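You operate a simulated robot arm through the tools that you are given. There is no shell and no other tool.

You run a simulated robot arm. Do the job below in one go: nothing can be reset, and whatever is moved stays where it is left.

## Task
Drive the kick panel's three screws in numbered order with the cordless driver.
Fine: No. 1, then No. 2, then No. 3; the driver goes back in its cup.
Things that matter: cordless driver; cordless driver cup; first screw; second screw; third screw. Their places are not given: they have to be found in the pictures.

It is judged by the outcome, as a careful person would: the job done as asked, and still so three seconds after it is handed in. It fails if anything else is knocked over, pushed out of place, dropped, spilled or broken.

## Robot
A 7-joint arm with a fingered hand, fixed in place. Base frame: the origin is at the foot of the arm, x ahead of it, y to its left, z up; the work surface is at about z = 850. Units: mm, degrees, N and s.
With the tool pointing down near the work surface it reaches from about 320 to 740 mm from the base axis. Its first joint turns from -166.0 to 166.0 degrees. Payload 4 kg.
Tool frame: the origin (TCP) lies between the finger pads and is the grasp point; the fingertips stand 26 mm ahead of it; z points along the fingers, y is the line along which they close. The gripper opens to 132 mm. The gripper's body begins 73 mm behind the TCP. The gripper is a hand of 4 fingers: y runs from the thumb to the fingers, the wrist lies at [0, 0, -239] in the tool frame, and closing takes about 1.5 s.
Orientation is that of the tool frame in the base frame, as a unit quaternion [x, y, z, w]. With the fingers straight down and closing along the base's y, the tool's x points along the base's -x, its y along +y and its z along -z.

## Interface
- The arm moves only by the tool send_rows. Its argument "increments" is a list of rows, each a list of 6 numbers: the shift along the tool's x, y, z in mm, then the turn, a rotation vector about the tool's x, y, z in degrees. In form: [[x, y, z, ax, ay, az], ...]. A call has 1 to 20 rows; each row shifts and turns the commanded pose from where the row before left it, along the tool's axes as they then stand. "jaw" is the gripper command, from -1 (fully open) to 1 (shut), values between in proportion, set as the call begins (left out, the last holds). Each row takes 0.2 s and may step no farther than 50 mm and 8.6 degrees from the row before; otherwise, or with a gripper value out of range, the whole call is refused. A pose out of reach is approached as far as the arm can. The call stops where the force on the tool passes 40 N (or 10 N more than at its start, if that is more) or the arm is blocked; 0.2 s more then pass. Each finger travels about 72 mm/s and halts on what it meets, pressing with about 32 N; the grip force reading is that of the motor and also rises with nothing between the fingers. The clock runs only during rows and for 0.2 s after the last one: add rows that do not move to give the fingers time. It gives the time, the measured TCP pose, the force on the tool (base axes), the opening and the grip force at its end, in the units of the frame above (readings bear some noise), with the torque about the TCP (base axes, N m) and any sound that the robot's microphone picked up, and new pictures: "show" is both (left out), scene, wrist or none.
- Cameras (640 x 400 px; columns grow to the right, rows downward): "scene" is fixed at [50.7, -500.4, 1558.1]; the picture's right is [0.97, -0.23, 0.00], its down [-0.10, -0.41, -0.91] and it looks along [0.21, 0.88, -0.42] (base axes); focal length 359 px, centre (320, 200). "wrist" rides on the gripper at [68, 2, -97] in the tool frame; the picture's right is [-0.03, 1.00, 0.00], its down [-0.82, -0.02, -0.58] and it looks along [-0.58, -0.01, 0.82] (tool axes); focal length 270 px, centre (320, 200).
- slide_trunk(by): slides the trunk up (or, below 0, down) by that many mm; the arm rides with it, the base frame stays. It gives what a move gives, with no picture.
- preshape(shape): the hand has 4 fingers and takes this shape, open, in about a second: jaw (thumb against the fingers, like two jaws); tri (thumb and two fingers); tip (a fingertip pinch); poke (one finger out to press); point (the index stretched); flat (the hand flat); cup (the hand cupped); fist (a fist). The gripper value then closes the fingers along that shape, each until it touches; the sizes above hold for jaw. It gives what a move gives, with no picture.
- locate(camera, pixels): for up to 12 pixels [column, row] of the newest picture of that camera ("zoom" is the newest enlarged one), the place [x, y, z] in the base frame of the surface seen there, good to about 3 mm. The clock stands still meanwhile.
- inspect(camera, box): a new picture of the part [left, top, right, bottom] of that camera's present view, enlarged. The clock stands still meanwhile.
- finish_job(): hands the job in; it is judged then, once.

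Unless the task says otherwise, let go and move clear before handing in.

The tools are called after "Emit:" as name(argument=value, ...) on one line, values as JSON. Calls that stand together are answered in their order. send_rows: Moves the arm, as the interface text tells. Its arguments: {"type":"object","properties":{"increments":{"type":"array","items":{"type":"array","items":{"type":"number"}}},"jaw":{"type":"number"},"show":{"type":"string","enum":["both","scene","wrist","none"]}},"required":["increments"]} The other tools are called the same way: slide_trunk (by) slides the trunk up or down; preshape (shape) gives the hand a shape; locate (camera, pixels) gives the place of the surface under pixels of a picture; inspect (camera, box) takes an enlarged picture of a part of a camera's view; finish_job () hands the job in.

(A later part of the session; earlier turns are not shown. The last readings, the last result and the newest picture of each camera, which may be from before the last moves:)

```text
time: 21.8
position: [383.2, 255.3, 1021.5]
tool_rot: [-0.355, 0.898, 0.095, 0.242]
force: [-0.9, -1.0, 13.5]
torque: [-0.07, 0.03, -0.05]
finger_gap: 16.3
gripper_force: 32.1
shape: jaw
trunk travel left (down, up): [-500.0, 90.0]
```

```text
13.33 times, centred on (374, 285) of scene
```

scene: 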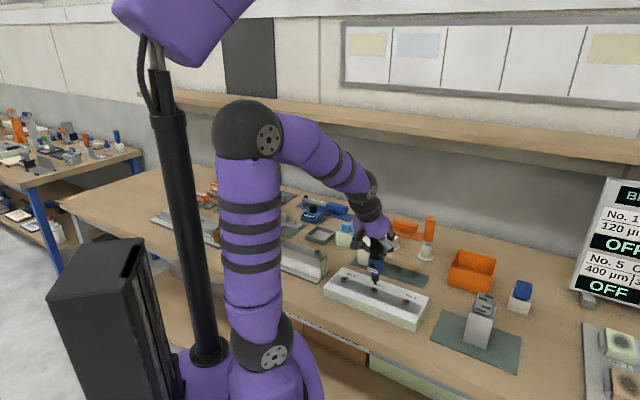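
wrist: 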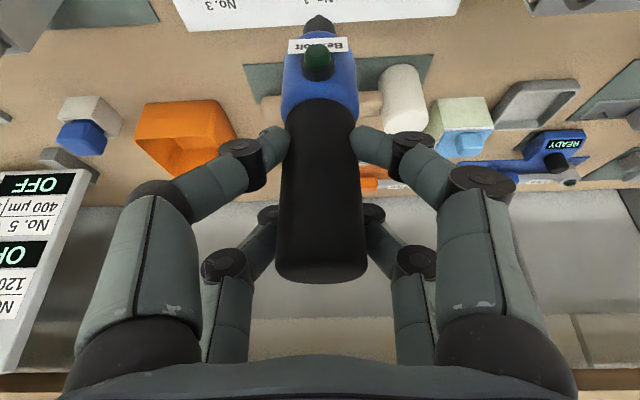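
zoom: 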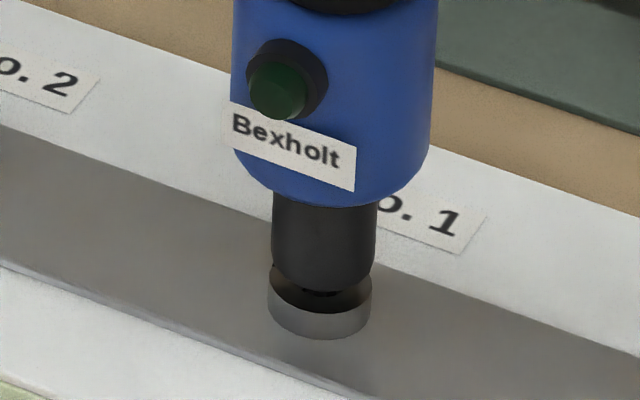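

The screw head has dropped about 5 mm relative to the nose, so the driver is turning it under pressure. I'll hold and keep light pressure on, checking the lamp.

Emit:
send_rows(increments=[[0, 0, 0, 0, 0, 0], [0, 0, 0, 0, 0, 0], [0, 0, 0, 0, 0, 0]], show="none")

Emit:
inspect(camera="scene", box=[362, 270, 386, 300])

Emit:
inspect(camera="wrist", box=[280, 0, 360, 80])

```text
time: 22.6
position: [383.2, 255.0, 1019.8]
tool_rot: [-0.355, 0.898, 0.096, 0.242]
force: [-1.3, -1.2, 15.6]
torque: [-0.02, 0.07, 0.0]
finger_gap: 16.4
gripper_force: 32.2
shape: jaw
trunk travel left (down, up): [-500.0, 90.0]
```

```text
13.33 times, centred on (374, 285) of scene
```

zoom: 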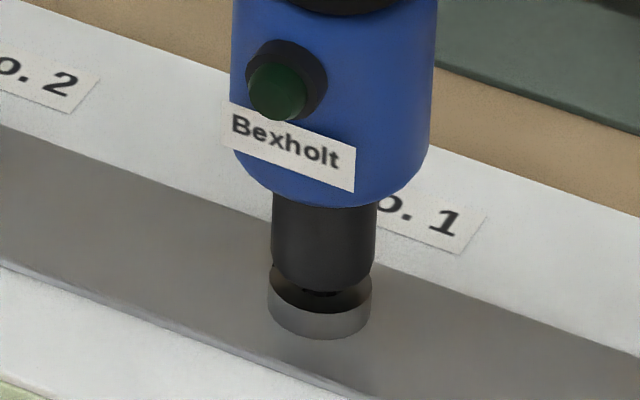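

```text
5.00 times, centred on (320, 40) of wrist
```

zoom: 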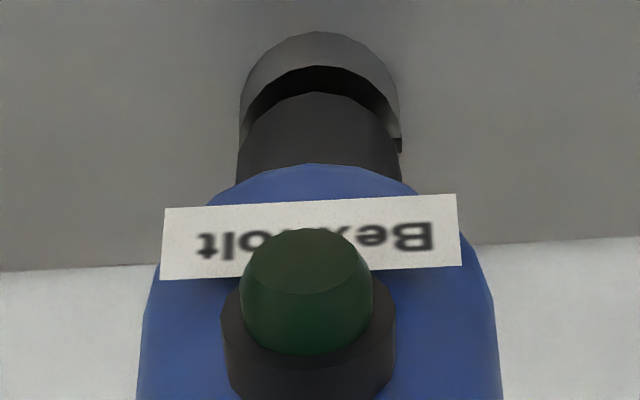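

The head sits lower and its slot mark has rotated, with the force steady at about 15 N. I'll follow it down a little to see whether the drive continues.

Emit:
send_rows(increments=[[0.25, 0, 0.433, 0, 0, 0], [0.25, 0, 0.433, 0, 0, 0], [0, 0, 0, 0, 0, 0], [0, 0, 0, 0, 0, 0]], show="none")

Emit:
inspect(camera="scene", box=[362, 270, 386, 300])

Emit:
inspect(camera="wrist", box=[200, 0, 440, 300])

```text
time: 23.6
position: [382.6, 255.1, 1019.4]
tool_rot: [-0.355, 0.898, 0.095, 0.242]
force: [-1.4, -1.5, 22.9]
torque: [-0.11, 0.11, 0.01]
finger_gap: 16.7
gripper_force: 31.9
shape: jaw
trunk travel left (down, up): [-500.0, 90.0]
```

```text
13.33 times, centred on (374, 285) of scene
```

zoom: 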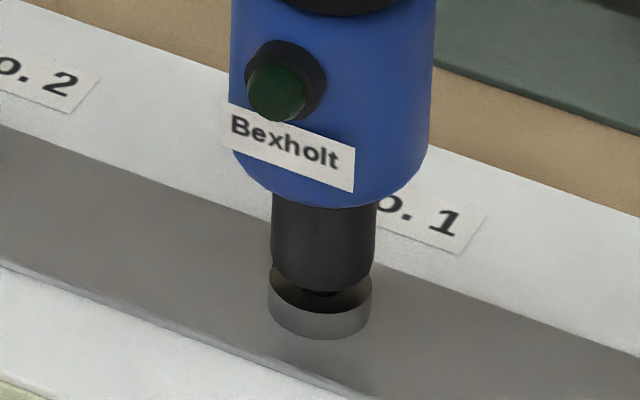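

```text
1.33 times, centred on (320, 150) of wrist
```

zoom: 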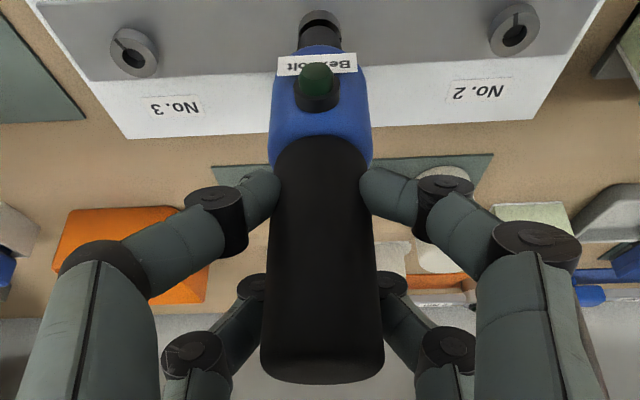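

The force rises without further travel, so the head seems seated. I'll lift straight off and compare No. 1's height with the other two.

Emit:
send_rows(increments=[[-1, 0, -1.73, 0, 0, 0], [-2.5, 0, -4.33, 0, 0, 0], [-5, 0, -8.66, 0, 0, 0], [-8, 0, -13.86, 0, 0, 0], [-8, 0, -13.86, 0, 0, 0], [0, 0, 0, 0, 0, 0]])

Emit:
inspect(camera="scene", box=[330, 260, 420, 320])

Emit:
inspect(camera="scene", box=[362, 275, 386, 300])

```text
time: 25.0
position: [382.9, 254.6, 1066.6]
tool_rot: [-0.355, 0.898, 0.096, 0.241]
force: [-0.1, -0.6, -4.3]
torque: [-0.03, -0.01, -0.03]
finger_gap: 16.4
gripper_force: 31.9
shape: jaw
trunk travel left (down, up): [-500.0, 90.0]
```

scene: 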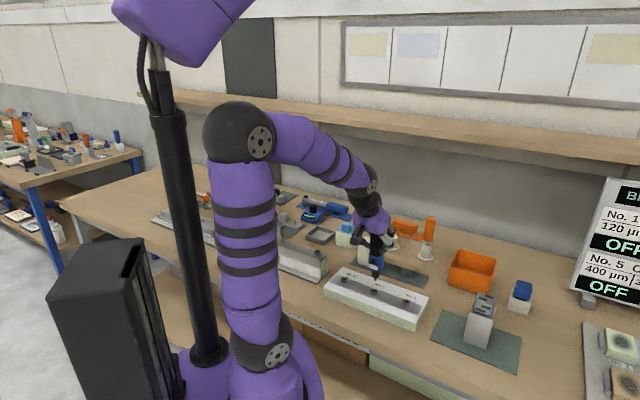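
wrist: 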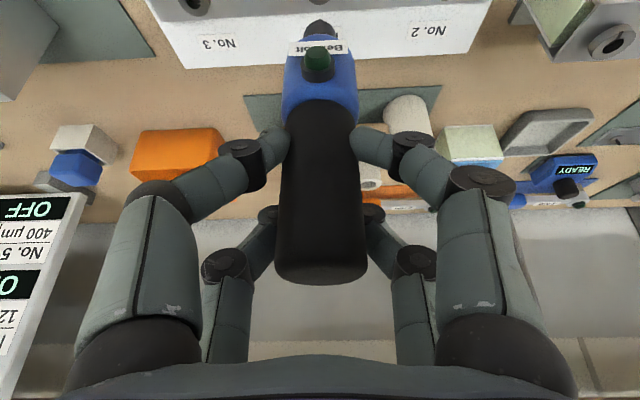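

```text
6.67 times, centred on (375, 290) of scene
```

zoom: 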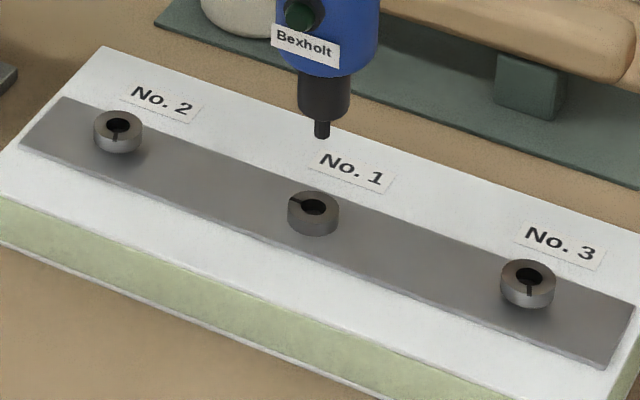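

```text
16.00 times, centred on (374, 288) of scene
```

zoom: 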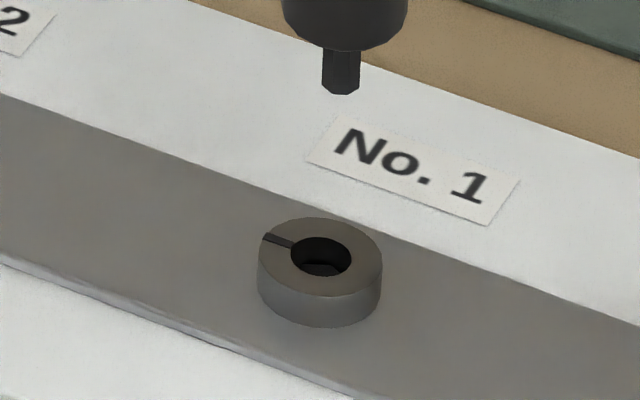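

No. 1's mark has rotated and its head now sits down on the strip, while No. 2 and No. 3 still stand proud with a shadow gap. I'll verify the heights.

Emit:
locate(camera="scene", pixels=[[371.3, 291.5], [376.6, 291.7], [374.2, 293.6], [374, 295], [370, 297], [344.9, 281.3], [342.6, 279.3], [347.3, 279.3], [406.2, 304], [403.7, 302], [408.6, 302.2]])

Emit:
inspect(camera="scene", box=[333, 267, 357, 292])

```text
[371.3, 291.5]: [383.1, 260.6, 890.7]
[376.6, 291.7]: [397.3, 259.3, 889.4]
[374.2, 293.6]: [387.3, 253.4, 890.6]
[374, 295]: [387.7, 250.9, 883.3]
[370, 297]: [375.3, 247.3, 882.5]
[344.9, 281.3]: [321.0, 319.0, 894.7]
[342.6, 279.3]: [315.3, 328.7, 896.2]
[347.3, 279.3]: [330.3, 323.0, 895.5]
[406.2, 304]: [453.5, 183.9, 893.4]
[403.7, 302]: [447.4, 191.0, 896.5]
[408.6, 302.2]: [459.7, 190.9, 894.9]
```

```text
16.00 times, centred on (345, 280) of scene
```

zoom: 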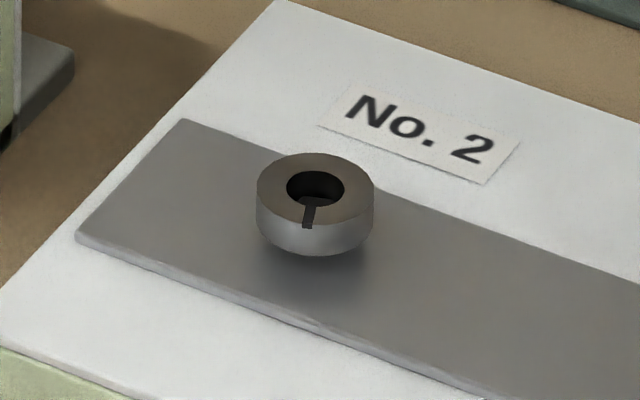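

No. 1's head top is now at 890.5 on the strip at 882.5, so it is seated; No. 2 is still at ≈896. I'll shift to above No. 2, which is offset about (-66.9, +67.2).

Emit:
send_rows(increments=[[0.75, 23.7, -0.43, 0, 0, 0], [0.75, 23.7, -0.43, 0, 0, 0], [0.75, 23.7, -0.43, 0, 0, 0], [0, 23.7, 0, 0, 0, 0], [0, 0, 0, 0, 0, 0], [7, 0, 12.1, 0, 0, 0], [0, 0, 0, 0, 0, 0]])

Emit:
inspect(camera="scene", box=[333, 260, 357, 290])

Emit:
inspect(camera="wrist", box=[280, 0, 360, 50])

```text
time: 26.6
position: [316.7, 321.8, 1053.5]
tool_rot: [-0.356, 0.898, 0.095, 0.241]
force: [-0.3, -0.3, -3.9]
torque: [-0.02, 0.02, 0.04]
finger_gap: 16.2
gripper_force: 32.2
shape: jaw
trunk travel left (down, up): [-500.0, 90.0]
```

scene: 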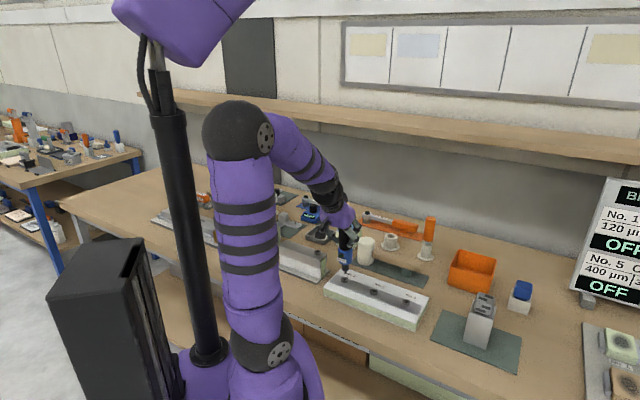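
wrist: 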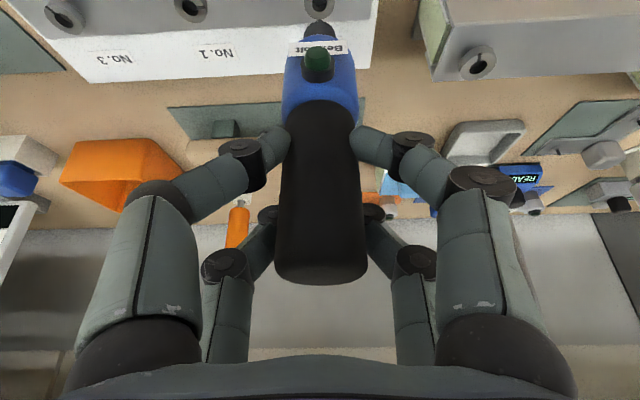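

```text
13.33 times, centred on (345, 275) of scene
```

zoom: 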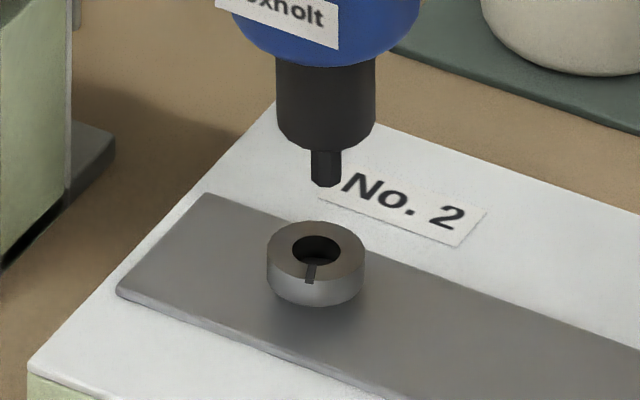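

```text
8.00 times, centred on (320, 25) of wrist
```

zoom: 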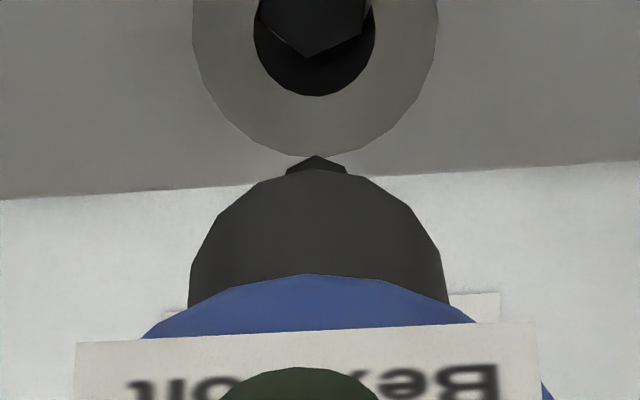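

The tip is laterally aligned in the wrist view (column 315 vs 314). The scene view suggests about 1.5 mm more inward, so I'll correct that and descend partway.

Emit:
send_rows(increments=[[1.3, -0.1, -0.75, 0, 0, 0], [4, 0, 6.93, 0, 0, 0], [0, 0, 0, 0, 0, 0]], show="none")

Emit:
inspect(camera="scene", box=[333, 264, 357, 289])

Emit:
inspect(camera="wrist", box=[280, 0, 360, 50])

```text
time: 27.4
position: [315.2, 320.9, 1045.0]
tool_rot: [-0.356, 0.898, 0.095, 0.241]
force: [-1.0, 0.1, -4.3]
torque: [-0.03, 0.06, -0.02]
finger_gap: 16.4
gripper_force: 31.8
shape: jaw
trunk travel left (down, up): [-500.0, 90.0]
```

```text
16.00 times, centred on (345, 276) of scene
```

zoom: 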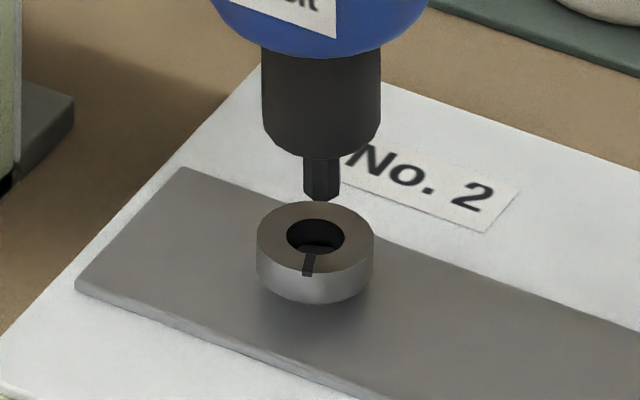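

```text
8.00 times, centred on (320, 25) of wrist
```

zoom: 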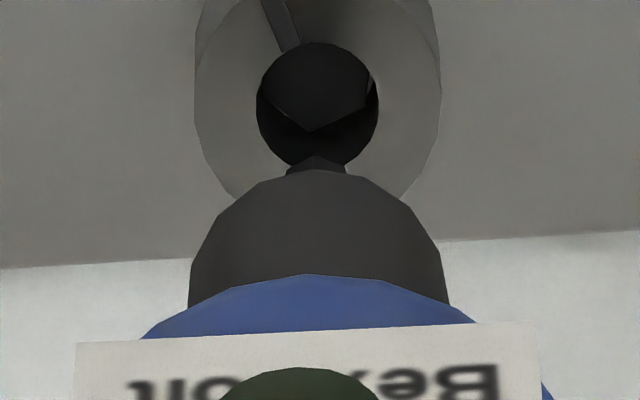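

This geometry matches the No. 1 approach just before I lowered. I'll nudge 1 mm inward and lower into the socket.

Emit:
send_rows(increments=[[0.87, 0, -0.5, 0, 0, 0], [2.5, 0, 4.33, 0, 0, 0], [2, 0, 3.46, 0, 0, 0], [1.5, 0, 2.6, 0, 0, 0], [0, 0, 0, 0, 0, 0]], show="none")

Emit:
inspect(camera="scene", box=[333, 264, 357, 289])

Emit:
inspect(camera="wrist", box=[280, 0, 360, 50])

```text
time: 28.6
position: [313.9, 321.1, 1032.9]
tool_rot: [-0.355, 0.898, 0.095, 0.241]
force: [0.2, 0.7, -4.6]
torque: [0.03, 0.0, 0.02]
finger_gap: 16.6
gripper_force: 32.0
shape: jaw
trunk travel left (down, up): [-500.0, 90.0]
```

```text
16.00 times, centred on (345, 276) of scene
```

zoom: 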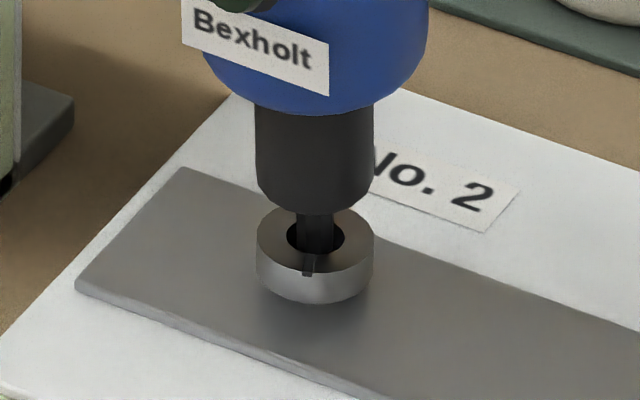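

```text
8.00 times, centred on (320, 25) of wrist
```

zoom: 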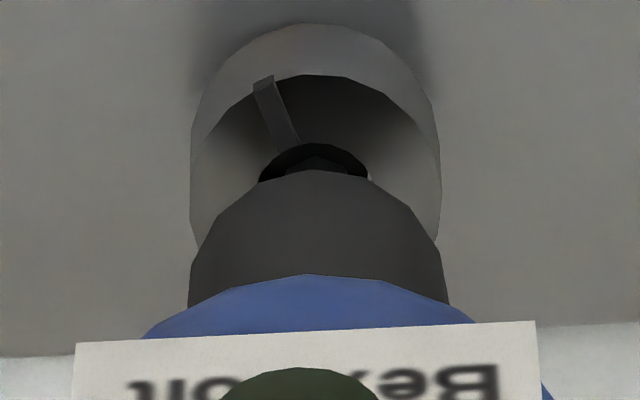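

The bit is in the No. 2 socket and centred. I'll lower the rest of the way to contact.

Emit:
send_rows(increments=[[0.75, 0, 1.3, 0, 0, 0], [0.75, 0, 1.3, 0, 0, 0], [0.75, 0, 1.3, 0, 0, 0], [0.5, 0, 0.87, 0, 0, 0], [0.5, 0, 0.87, 0, 0, 0], [0.5, 0, 0.87, 0, 0, 0], [0.5, 0, 0.87, 0, 0, 0], [0, 0, 0, 0, 0, 0]], show="none")

Emit:
inspect(camera="scene", box=[333, 264, 357, 289])

```text
time: 30.4
position: [314.0, 320.4, 1024.5]
tool_rot: [-0.355, 0.898, 0.095, 0.241]
force: [-0.6, -0.3, -4.9]
torque: [-0.01, 0.02, -0.02]
finger_gap: 16.4
gripper_force: 32.0
shape: jaw
trunk travel left (down, up): [-500.0, 90.0]
```

```text
16.00 times, centred on (345, 276) of scene
```

zoom: 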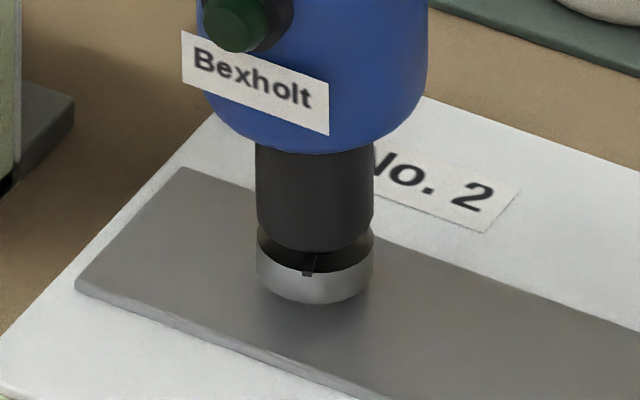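

Emit:
send_rows(increments=[[0.5, 0, 0.87, 0, 0, 0], [0.5, 0, 0.87, 0, 0, 0], [0.5, 0, 0.87, 0, 0, 0], [0.25, 0, 0.433, 0, 0, 0], [0.25, 0, 0.433, 0, 0, 0], [0.25, 0, 0.433, 0, 0, 0], [0, 0, 0, 0, 0, 0]], show="none")

Emit:
inspect(camera="scene", box=[333, 264, 357, 289])

```text
time: 32.0
position: [314.8, 322.1, 1020.2]
tool_rot: [-0.355, 0.898, 0.095, 0.241]
force: [-0.9, 0.4, 1.9]
torque: [-0.03, 0.0, -0.02]
finger_gap: 16.6
gripper_force: 31.8
shape: jaw
trunk travel left (down, up): [-500.0, 90.0]
```

```text
16.00 times, centred on (345, 276) of scene
```

zoom: 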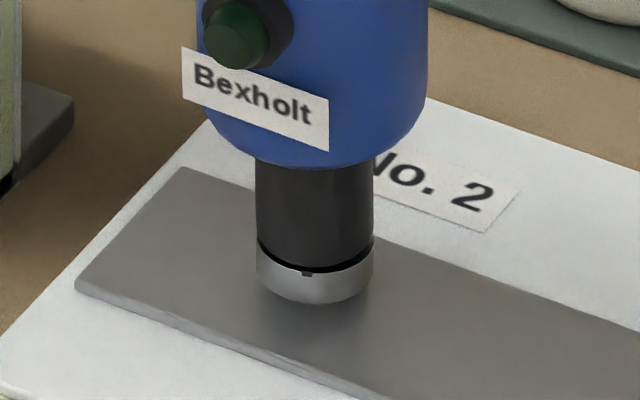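

Contact again, with Fz at +1.9 N. I'll press a bit more, as I did for No. 1, then hold.

Emit:
send_rows(increments=[[0.25, 0, 0.433, 0, 0, 0], [0.25, 0, 0.433, 0, 0, 0], [0.25, 0, 0.433, 0, 0, 0], [0, 0, 0, 0, 0, 0], [0, 0, 0, 0, 0, 0], [0, 0, 0, 0, 0, 0]], show="none")

Emit:
inspect(camera="scene", box=[333, 264, 357, 289])

```text
time: 33.4
position: [314.4, 320.3, 1019.8]
tool_rot: [-0.356, 0.898, 0.096, 0.241]
force: [-1.1, -1.6, 16.4]
torque: [-0.05, 0.08, -0.01]
finger_gap: 16.5
gripper_force: 32.3
shape: jaw
trunk travel left (down, up): [-500.0, 90.0]
```

```text
16.00 times, centred on (345, 276) of scene
```

zoom: 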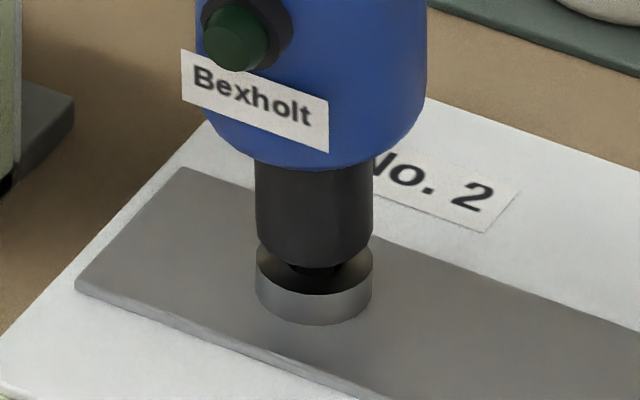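

No. 2's head has gone down and turned. I'll hold briefly, then lift off and check.

Emit:
send_rows(increments=[[0, 0, 0, 0, 0, 0], [0, 0, 0, 0, 0, 0], [0, 0, 0, 0, 0, 0], [-1, 0, -1.73, 0, 0, 0], [-2.5, 0, -4.33, 0, 0, 0], [-5, 0, -8.66, 0, 0, 0], [-8, 0, -13.86, 0, 0, 0], [-8, 0, -13.86, 0, 0, 0], [0, 0, 0, 0, 0, 0]])

Emit:
inspect(camera="scene", box=[330, 260, 420, 320])

Emit:
locate(camera="scene", pixels=[[342.2, 281.5], [347.2, 281.7], [344.9, 283.6], [371.3, 291.5], [376.6, 291.7], [406.2, 304], [403.7, 302], [408.6, 302.2]])

```text
time: 35.4
position: [316.2, 321.2, 1067.4]
tool_rot: [-0.356, 0.898, 0.095, 0.241]
force: [-0.4, 0.7, -5.1]
torque: [0.0, 0.01, 0.03]
finger_gap: 16.5
gripper_force: 32.3
shape: jaw
trunk travel left (down, up): [-500.0, 90.0]
```

scene: 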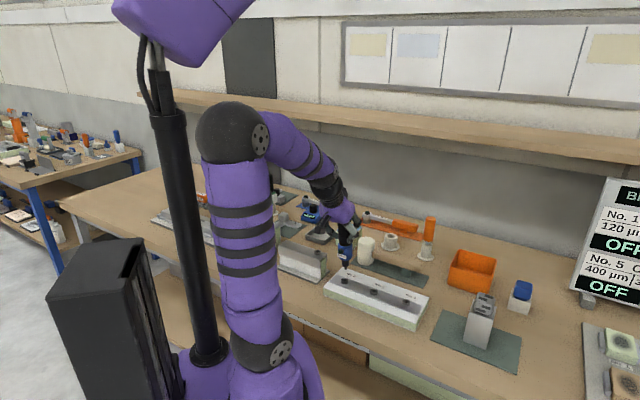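
wrist: 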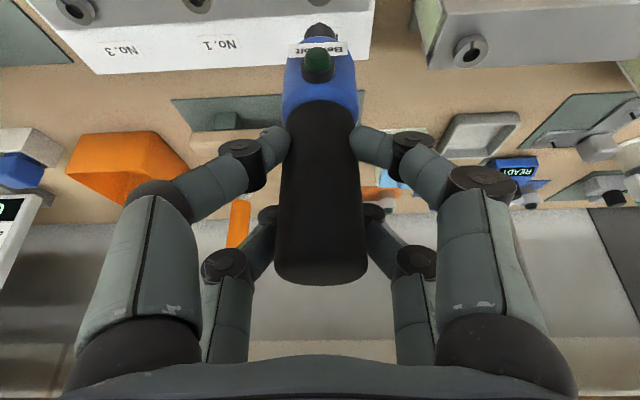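

```text
6.67 times, centred on (375, 290) of scene
```

zoom: 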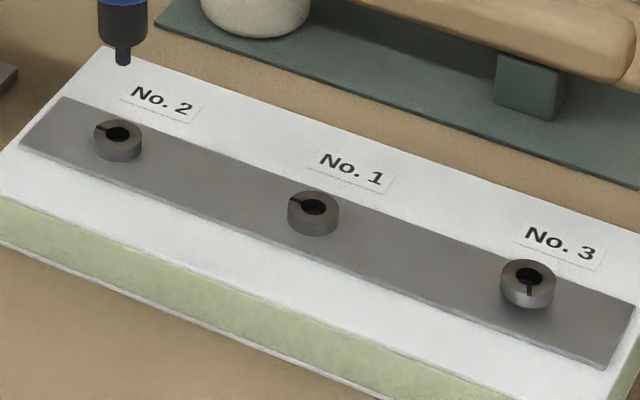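

```text
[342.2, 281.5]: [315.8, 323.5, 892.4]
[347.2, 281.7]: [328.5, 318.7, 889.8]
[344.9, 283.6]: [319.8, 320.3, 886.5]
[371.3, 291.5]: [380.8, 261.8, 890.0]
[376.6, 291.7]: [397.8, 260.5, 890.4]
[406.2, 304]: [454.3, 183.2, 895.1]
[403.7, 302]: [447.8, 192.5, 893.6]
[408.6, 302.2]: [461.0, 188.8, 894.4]
```

No. 1 and No. 2 now look the same, seated with equal mark rotation. I'll move to No. 3.

Emit:
send_rows(increments=[[-0.75, -31.6, 0.43, 0, 0, 0], [-0.75, -31.6, 0.43, 0, 0, 0], [-0.75, -31.6, 0.43, 0, 0, 0], [-0.75, -31.6, 0.43, 0, 0, 0], [-0.75, -31.6, 0.43, 0, 0, 0], [-0.75, -31.6, 0.43, 0, 0, 0], [0, 0, 0, 0, 0, 0], [7, 0, 12.1, 0, 0, 0], [0, 0, 0, 0, 0, 0]])

Emit:
inspect(camera="scene", box=[394, 285, 418, 310])

Emit:
inspect(camera="wrist", box=[280, 0, 360, 50])

```text
time: 37.4
position: [448.2, 188.5, 1054.5]
tool_rot: [-0.356, 0.898, 0.094, 0.24]
force: [0.3, 0.0, -4.5]
torque: [-0.02, -0.01, 0.03]
finger_gap: 16.0
gripper_force: 32.0
shape: jaw
trunk travel left (down, up): [-500.0, 90.0]
```

scene: 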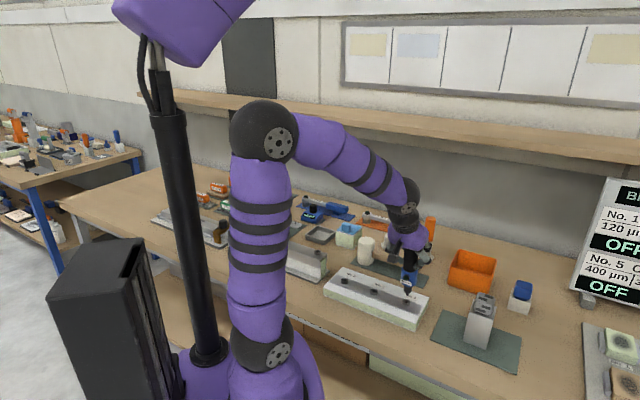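
wrist: 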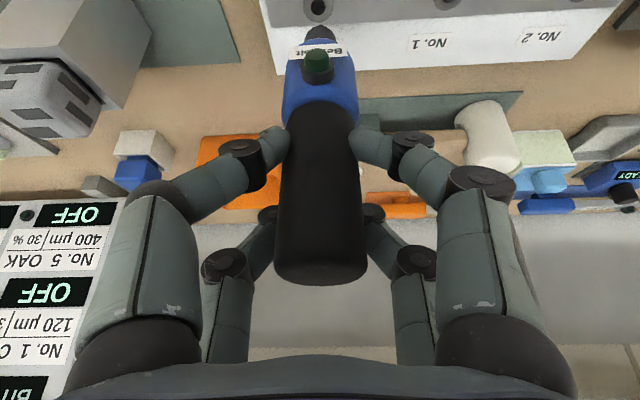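

```text
16.00 times, centred on (406, 298) of scene
```

zoom: 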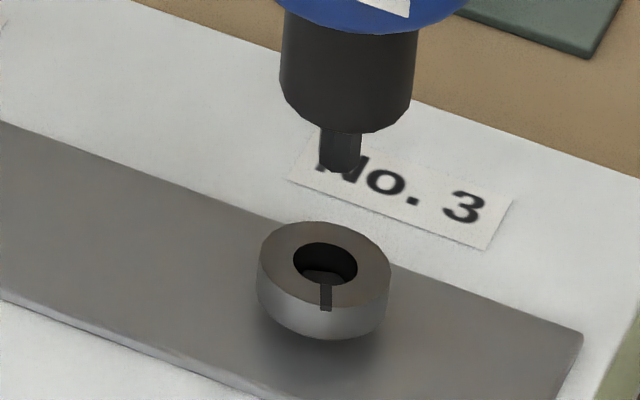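

```text
8.00 times, centred on (320, 25) of wrist
```

zoom: 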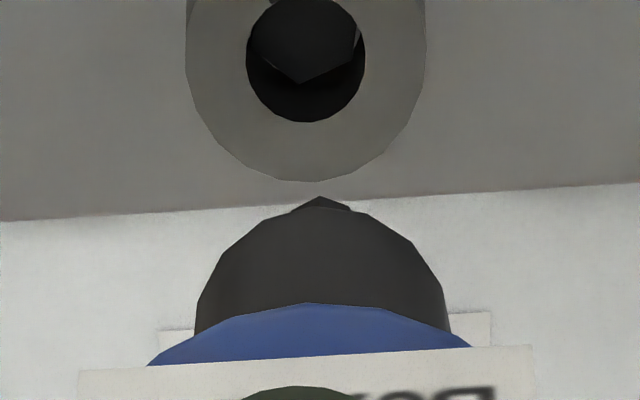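

The tip has crept slightly outward in the grip; it is now at wrist (321,196) with the hole at (306,63). I'll correct by about 2.8 mm inward and 1.1 mm sideways, drop 9 mm and recheck.

Emit:
send_rows(increments=[[2.42, -1.1, -1.4, 0, 0, 0], [4.5, 0, 7.8, 0, 0, 0], [0, 0, 0, 0, 0, 0]], show="none")

Emit:
inspect(camera="scene", box=[394, 289, 418, 314])

Emit:
inspect(camera="wrist", box=[280, 0, 360, 50])

Emit:
inspect(camera="scene", box=[380, 230, 440, 320])

```text
time: 38.2
position: [448.2, 184.5, 1044.7]
tool_rot: [-0.355, 0.898, 0.095, 0.241]
force: [0.2, -0.4, -4.6]
torque: [-0.01, 0.04, 0.01]
finger_gap: 16.2
gripper_force: 31.9
shape: jaw
trunk travel left (down, up): [-500.0, 90.0]
```

```text
16.00 times, centred on (406, 302) of scene
```

zoom: 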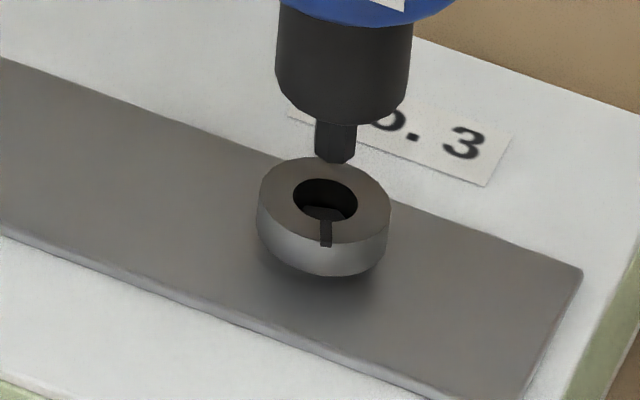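

```text
8.00 times, centred on (320, 25) of wrist
```

zoom: 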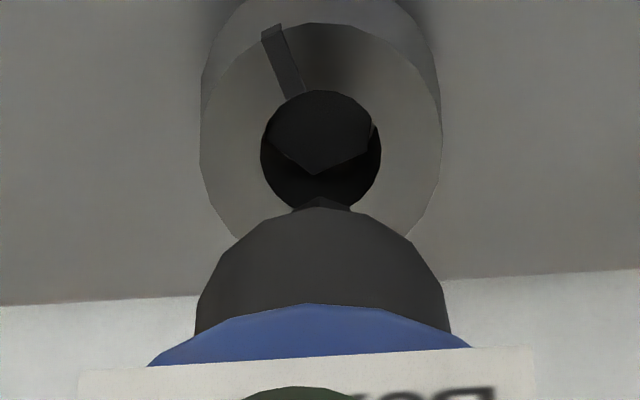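

```text
4.44 times, centred on (410, 275) of scene
```

zoom: 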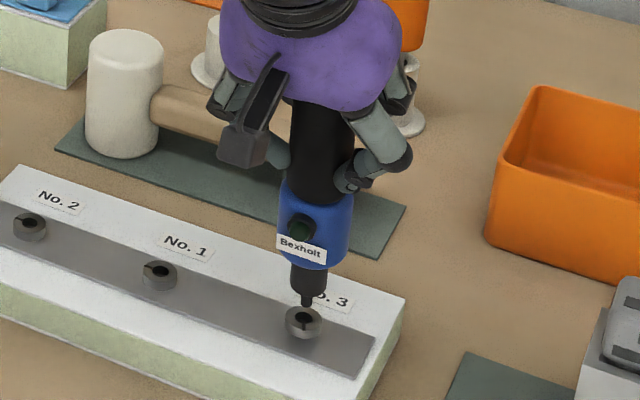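

The alignment now matches the earlier two approaches. I'll nudge 0.9 mm inward and lower into the No. 3 socket.

Emit:
send_rows(increments=[[0.78, 0, -0.45, 0, 0, 0], [2.5, 0, 4.33, 0, 0, 0], [2, 0, 3.46, 0, 0, 0], [1.5, 0, 2.6, 0, 0, 0], [0, 0, 0, 0, 0, 0]], show="none")

Emit:
inspect(camera="scene", box=[394, 289, 418, 314])

Emit:
inspect(camera="wrist", box=[280, 0, 360, 50])

```text
time: 39.4
position: [447.1, 182.8, 1032.2]
tool_rot: [-0.356, 0.898, 0.095, 0.241]
force: [-0.1, -1.0, -4.2]
torque: [0.0, -0.03, 0.0]
finger_gap: 16.3
gripper_force: 32.6
shape: jaw
trunk travel left (down, up): [-500.0, 90.0]
```

```text
16.00 times, centred on (406, 302) of scene
```

zoom: 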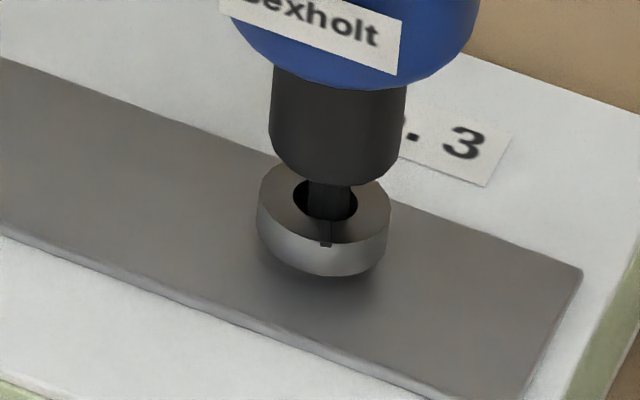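

```text
8.00 times, centred on (320, 25) of wrist
```

zoom: 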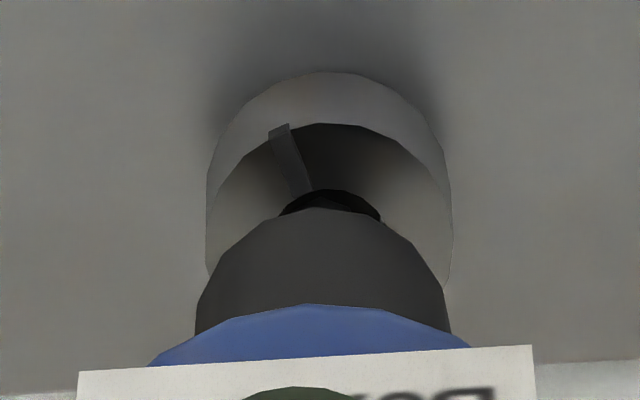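

The bit is in the No. 3 socket. I'll shift 0.6 mm sideways to centre it, then lower on.

Emit:
send_rows(increments=[[0, 0.6, 0, 0, 0, 0], [0.75, 0, 1.3, 0, 0, 0], [0.75, 0, 1.3, 0, 0, 0], [0.75, 0, 1.3, 0, 0, 0], [0.5, 0, 0.87, 0, 0, 0], [0.5, 0, 0.87, 0, 0, 0], [0.5, 0, 0.87, 0, 0, 0], [0.5, 0, 0.87, 0, 0, 0], [0, 0, 0, 0, 0, 0]], show="none")

Emit:
inspect(camera="scene", box=[394, 289, 418, 314])

```text
time: 41.4
position: [446.9, 183.0, 1025.1]
tool_rot: [-0.356, 0.898, 0.095, 0.241]
force: [1.4, 0.2, -4.2]
torque: [-0.04, 0.0, 0.02]
finger_gap: 16.1
gripper_force: 32.2
shape: jaw
trunk travel left (down, up): [-500.0, 90.0]
```

```text
16.00 times, centred on (406, 302) of scene
```

zoom: 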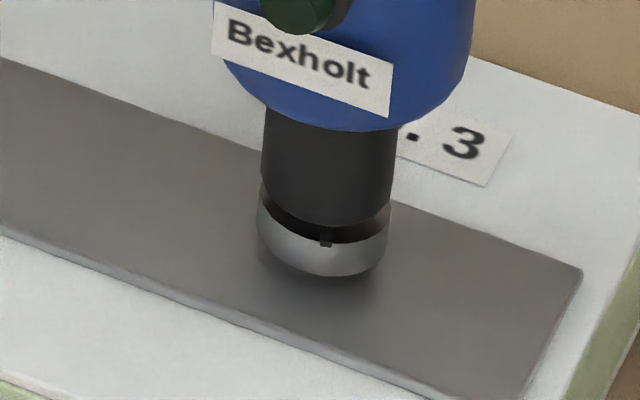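

Emit:
send_rows(increments=[[0.5, 0, 0.87, 0, 0, 0], [0.5, 0, 0.87, 0, 0, 0], [0.5, 0, 0.87, 0, 0, 0], [0.25, 0, 0.433, 0, 0, 0], [0.25, 0, 0.433, 0, 0, 0], [0.25, 0, 0.433, 0, 0, 0], [0, 0, 0, 0, 0, 0]], show="none")

Emit:
inspect(camera="scene", box=[394, 289, 418, 314])

```text
time: 43.0
position: [446.3, 183.4, 1019.8]
tool_rot: [-0.356, 0.898, 0.095, 0.241]
force: [-0.3, -0.9, -1.1]
torque: [-0.05, 0.03, -0.01]
finger_gap: 16.3
gripper_force: 31.7
shape: jaw
trunk travel left (down, up): [-500.0, 90.0]
```

```text
16.00 times, centred on (406, 302) of scene
```

zoom: 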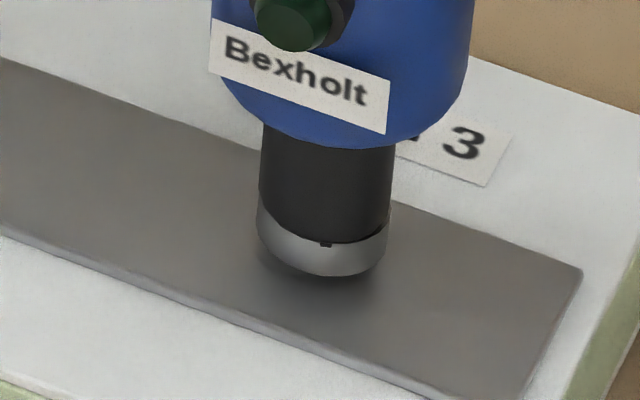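

Contact on No. 3 has begun. I'll press a little further and hold.

Emit:
send_rows(increments=[[0.25, 0, 0.433, 0, 0, 0], [0.25, 0, 0.433, 0, 0, 0], [0.25, 0, 0.433, 0, 0, 0], [0.25, 0, 0.433, 0, 0, 0], [0, 0, 0, 0, 0, 0], [0, 0, 0, 0, 0, 0], [0, 0, 0, 0, 0, 0]], show="none")

Emit:
inspect(camera="scene", box=[394, 289, 418, 314])

```text
time: 44.6
position: [445.8, 184.0, 1018.8]
tool_rot: [-0.355, 0.898, 0.095, 0.242]
force: [-1.3, -1.7, 14.7]
torque: [-0.07, 0.05, -0.01]
finger_gap: 16.4
gripper_force: 31.4
shape: jaw
trunk travel left (down, up): [-500.0, 90.0]
```

```text
16.00 times, centred on (406, 302) of scene
```

zoom: 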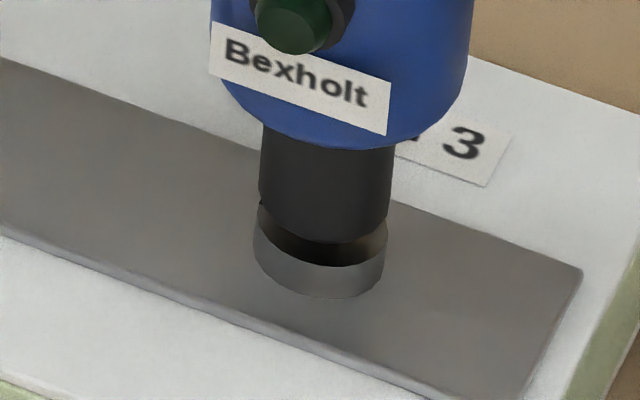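

No. 3 has gone down as well. I'll hold briefly, lift well clear and check all three.

Emit:
send_rows(increments=[[0, 0, 0, 0, 0, 0], [0, 0, 0, 0, 0, 0], [0, 0, 0, 0, 0, 0], [-1, 0, -1.73, 0, 0, 0], [-2.5, 0, -4.33, 0, 0, 0], [-5, 0, -8.66, 0, 0, 0], [-10, 0, -17.3, 0, 0, 0], [-15, 0, -26, 0, 0, 0], [-15, 0, -26, 0, 0, 0], [0, 0, 0, 0, 0, 0]])

Emit:
inspect(camera="scene", box=[330, 260, 420, 320])

Emit:
locate(camera="scene", pixels=[[342.2, 281.5], [347.2, 281.7], [371.3, 291.5], [376.6, 291.7], [403.3, 304.2], [408.6, 304.5]])

```text
time: 46.8
position: [446.5, 183.6, 1116.4]
tool_rot: [-0.356, 0.898, 0.096, 0.24]
force: [0.0, 0.8, -4.5]
torque: [-0.01, 0.0, 0.01]
finger_gap: 16.0
gripper_force: 31.8
shape: jaw
trunk travel left (down, up): [-500.0, 90.0]
```

scene: 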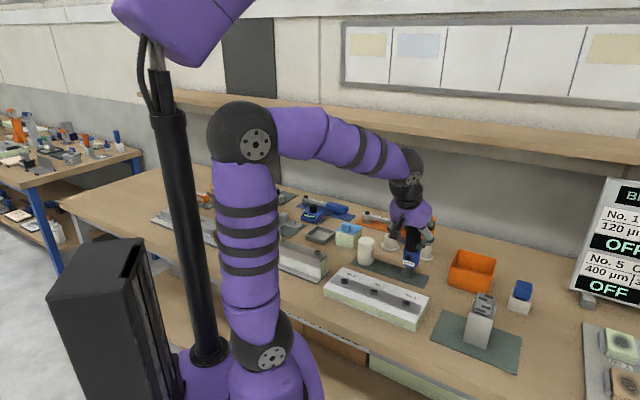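
wrist: 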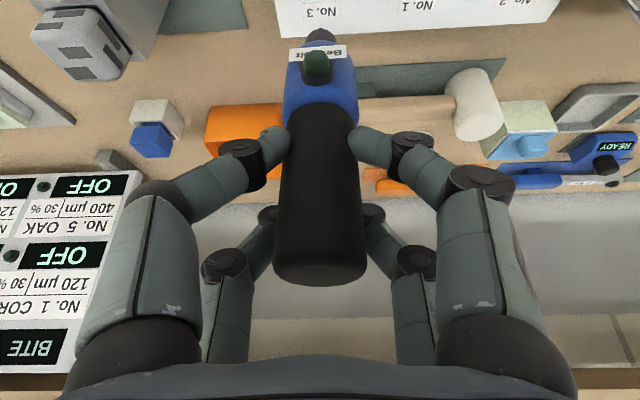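

```text
6.67 times, centred on (375, 290) of scene
```

zoom: 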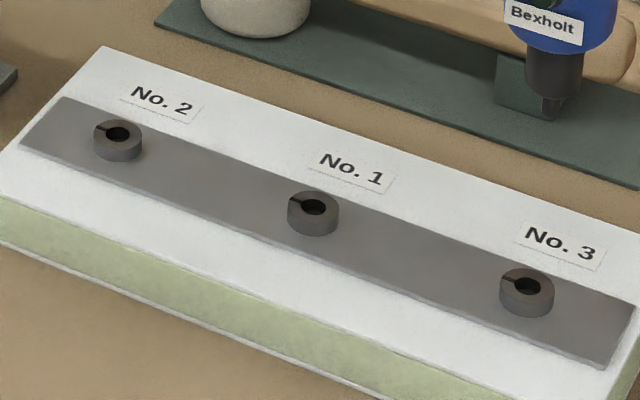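

```text
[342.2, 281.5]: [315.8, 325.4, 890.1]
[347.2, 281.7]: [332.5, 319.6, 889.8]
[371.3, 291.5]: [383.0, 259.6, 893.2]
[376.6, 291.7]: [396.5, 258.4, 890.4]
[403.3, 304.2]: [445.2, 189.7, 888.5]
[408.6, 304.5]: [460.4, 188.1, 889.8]
```

All three heads are seated at z≈890 with matching marks. Before returning the driver I'll measure how it is leaning in the hand.

Emit:
inspect(camera="scene", box=[385, 215, 435, 285])

```text
5.71 times, centred on (410, 250) of scene
```

zoom: 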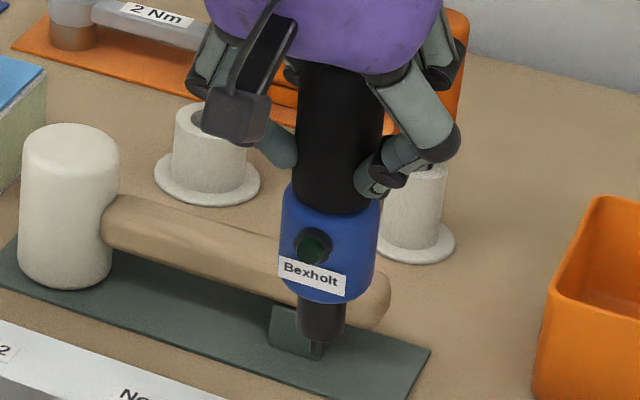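

Emit:
locate(camera="scene", pixels=[[409.4, 276.2], [409.4, 275.5], [409.5, 274.8], [410.1, 270.5], [410.3, 267.5], [412, 254], [412.5, 250], [413.5, 240], [414, 234], [384, 231], [388, 237], [392, 240]])

Emit:
inspect(camera="wrist", box=[240, 0, 400, 100])

```text
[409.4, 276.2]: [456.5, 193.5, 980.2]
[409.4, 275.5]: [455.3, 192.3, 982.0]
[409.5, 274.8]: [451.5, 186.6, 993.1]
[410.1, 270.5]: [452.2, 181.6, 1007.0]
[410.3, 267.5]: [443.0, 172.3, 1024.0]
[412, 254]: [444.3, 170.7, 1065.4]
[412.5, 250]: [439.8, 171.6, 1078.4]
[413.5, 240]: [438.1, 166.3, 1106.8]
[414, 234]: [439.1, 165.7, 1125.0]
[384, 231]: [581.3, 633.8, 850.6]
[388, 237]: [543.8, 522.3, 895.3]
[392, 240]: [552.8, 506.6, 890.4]
```

```text
4.00 times, centred on (320, 50) of wrist
```

zoom: 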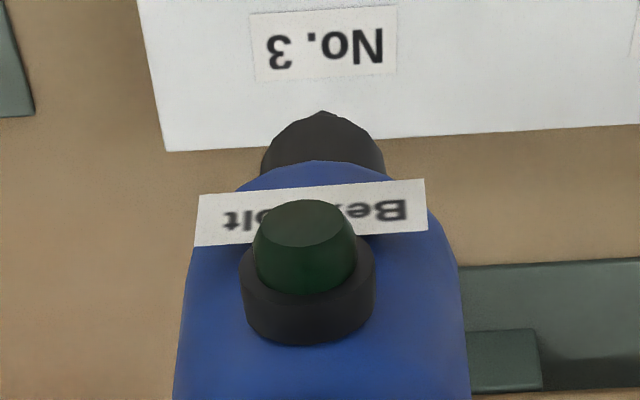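

The driver leans about 6° outward in the grip, with the tip about 15 mm outward of the TCP. I'll rotate the hand back 6° about tool y so the driver stands vertical, then carry it to the cup.

Emit:
send_rows(increments=[[0, 0, 0, 0, 3, 0], [0, 0, 0, 0, 3, 0], [0, 0, 0, 0, 0, 0]], show="scene")

Emit:
inspect(camera="scene", box=[385, 215, 435, 285])

Emit:
locate(camera="scene", pixels=[[366, 238], [364, 246], [428, 222], [385, 236], [395, 236]])

```text
time: 47.6
position: [446.2, 183.9, 1114.3]
tool_rot: [-0.36, 0.91, 0.076, 0.193]
force: [-0.3, -0.6, -4.2]
torque: [-0.02, -0.04, 0.0]
finger_gap: 16.3
gripper_force: 32.1
shape: jaw
trunk travel left (down, up): [-500.0, 90.0]
```

scene: 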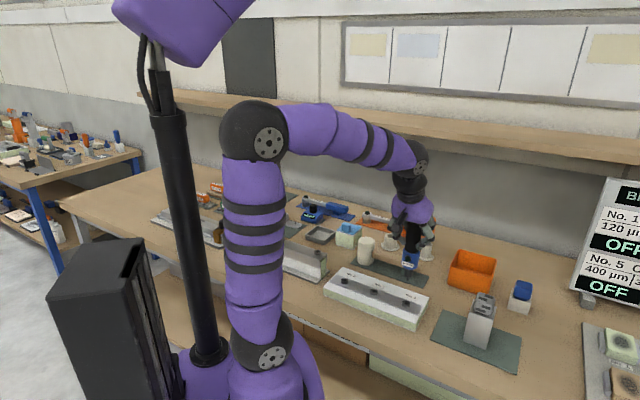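

```text
5.71 times, centred on (410, 250) of scene
```

zoom: 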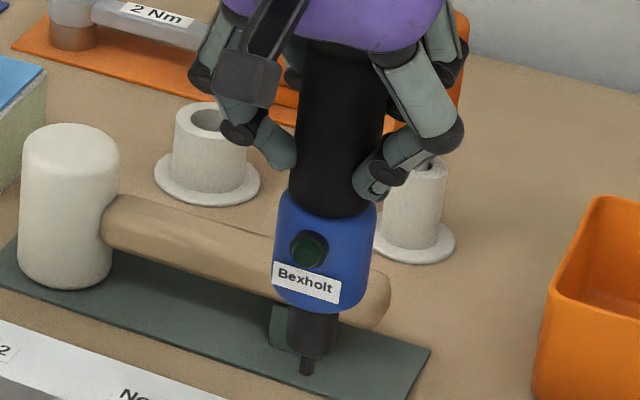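

```text
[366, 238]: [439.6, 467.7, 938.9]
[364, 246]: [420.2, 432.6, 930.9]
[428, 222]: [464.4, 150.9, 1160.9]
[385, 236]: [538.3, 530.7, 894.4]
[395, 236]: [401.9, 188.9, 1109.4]
```

The driver now looks vertical. I'll carry it across at this height to above the cup; the hammer top at z≈939 is well below the tip at ≈975.

Emit:
send_rows(increments=[[-32.4, 19.5, 14.4, 0, 0, 0], [-32.4, 19.5, 14.4, 0, 0, 0], [-32.4, 19.5, 14.4, 0, 0, 0], [-32.4, 19.5, 14.4, 0, 0, 0], [-32.4, 19.5, 14.4, 0, 0, 0], [-32.4, 19.5, 14.4, 0, 0, 0], [-32.4, 19.5, 14.4, 0, 0, 0], [-32.4, 19.5, 14.4, 0, 0, 0], [-32.4, 19.5, 14.4, 0, 0, 0], [0, 0, 0, 0, 0, 0]])

Emit:
inspect(camera="scene", box=[365, 190, 415, 260])

Emit:
inspect(camera="wrist", box=[240, 0, 400, 100])

```text
time: 49.8
position: [559.2, 529.8, 1115.7]
tool_rot: [-0.36, 0.91, 0.075, 0.192]
force: [-0.2, 0.0, -4.4]
torque: [-0.04, -0.01, 0.02]
finger_gap: 15.9
gripper_force: 31.6
shape: jaw
trunk travel left (down, up): [-500.0, 90.0]
```

scene: 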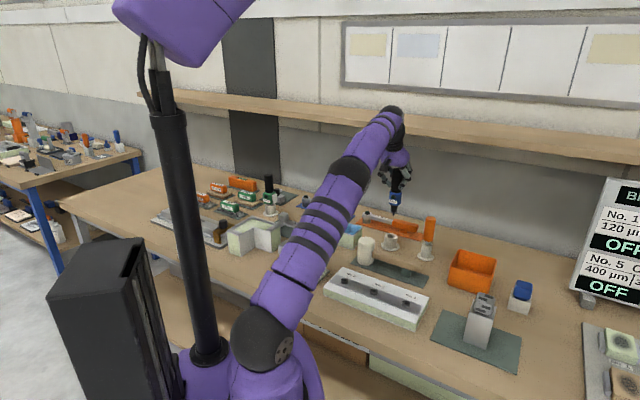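
wrist: 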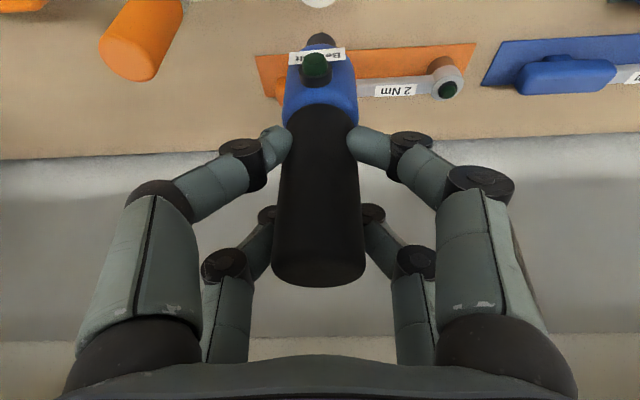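

```text
5.71 times, centred on (390, 225) of scene
```

zoom: 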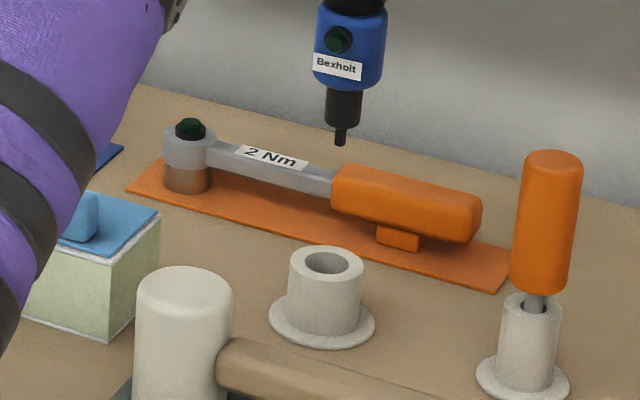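

```text
4.00 times, centred on (320, 50) of wrist
```

zoom: 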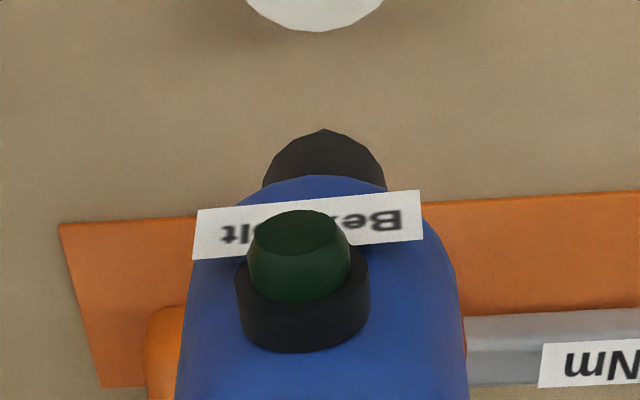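

The tip is over the cup. I'll locate the tip and cup rim for the final alignment.

Emit:
locate(camera="scene", pixels=[[393.5, 214.2], [393.5, 213.8], [393.7, 210], [394, 207], [385.8, 236.5], [396.8, 236.5], [391.2, 233], [391.2, 240], [388, 234], [394.5, 234], [388, 239.3], [394.5, 239.3]])

Emit:
inspect(camera="scene", box=[378, 203, 408, 253])

```text
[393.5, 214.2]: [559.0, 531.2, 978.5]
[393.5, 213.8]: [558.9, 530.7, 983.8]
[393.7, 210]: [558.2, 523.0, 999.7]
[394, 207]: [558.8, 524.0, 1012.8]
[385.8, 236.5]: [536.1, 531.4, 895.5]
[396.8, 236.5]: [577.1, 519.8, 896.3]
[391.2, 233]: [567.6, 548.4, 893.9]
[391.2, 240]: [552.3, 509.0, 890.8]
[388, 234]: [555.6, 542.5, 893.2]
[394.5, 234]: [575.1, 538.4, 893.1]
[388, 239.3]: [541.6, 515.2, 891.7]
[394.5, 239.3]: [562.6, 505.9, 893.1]
```

```text
8.00 times, centred on (393, 228) of scene
```

zoom: 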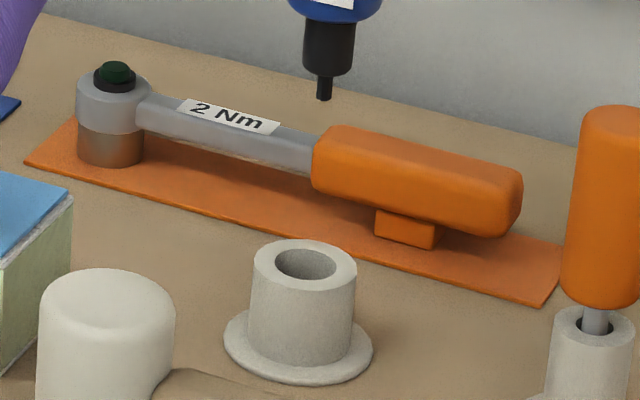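

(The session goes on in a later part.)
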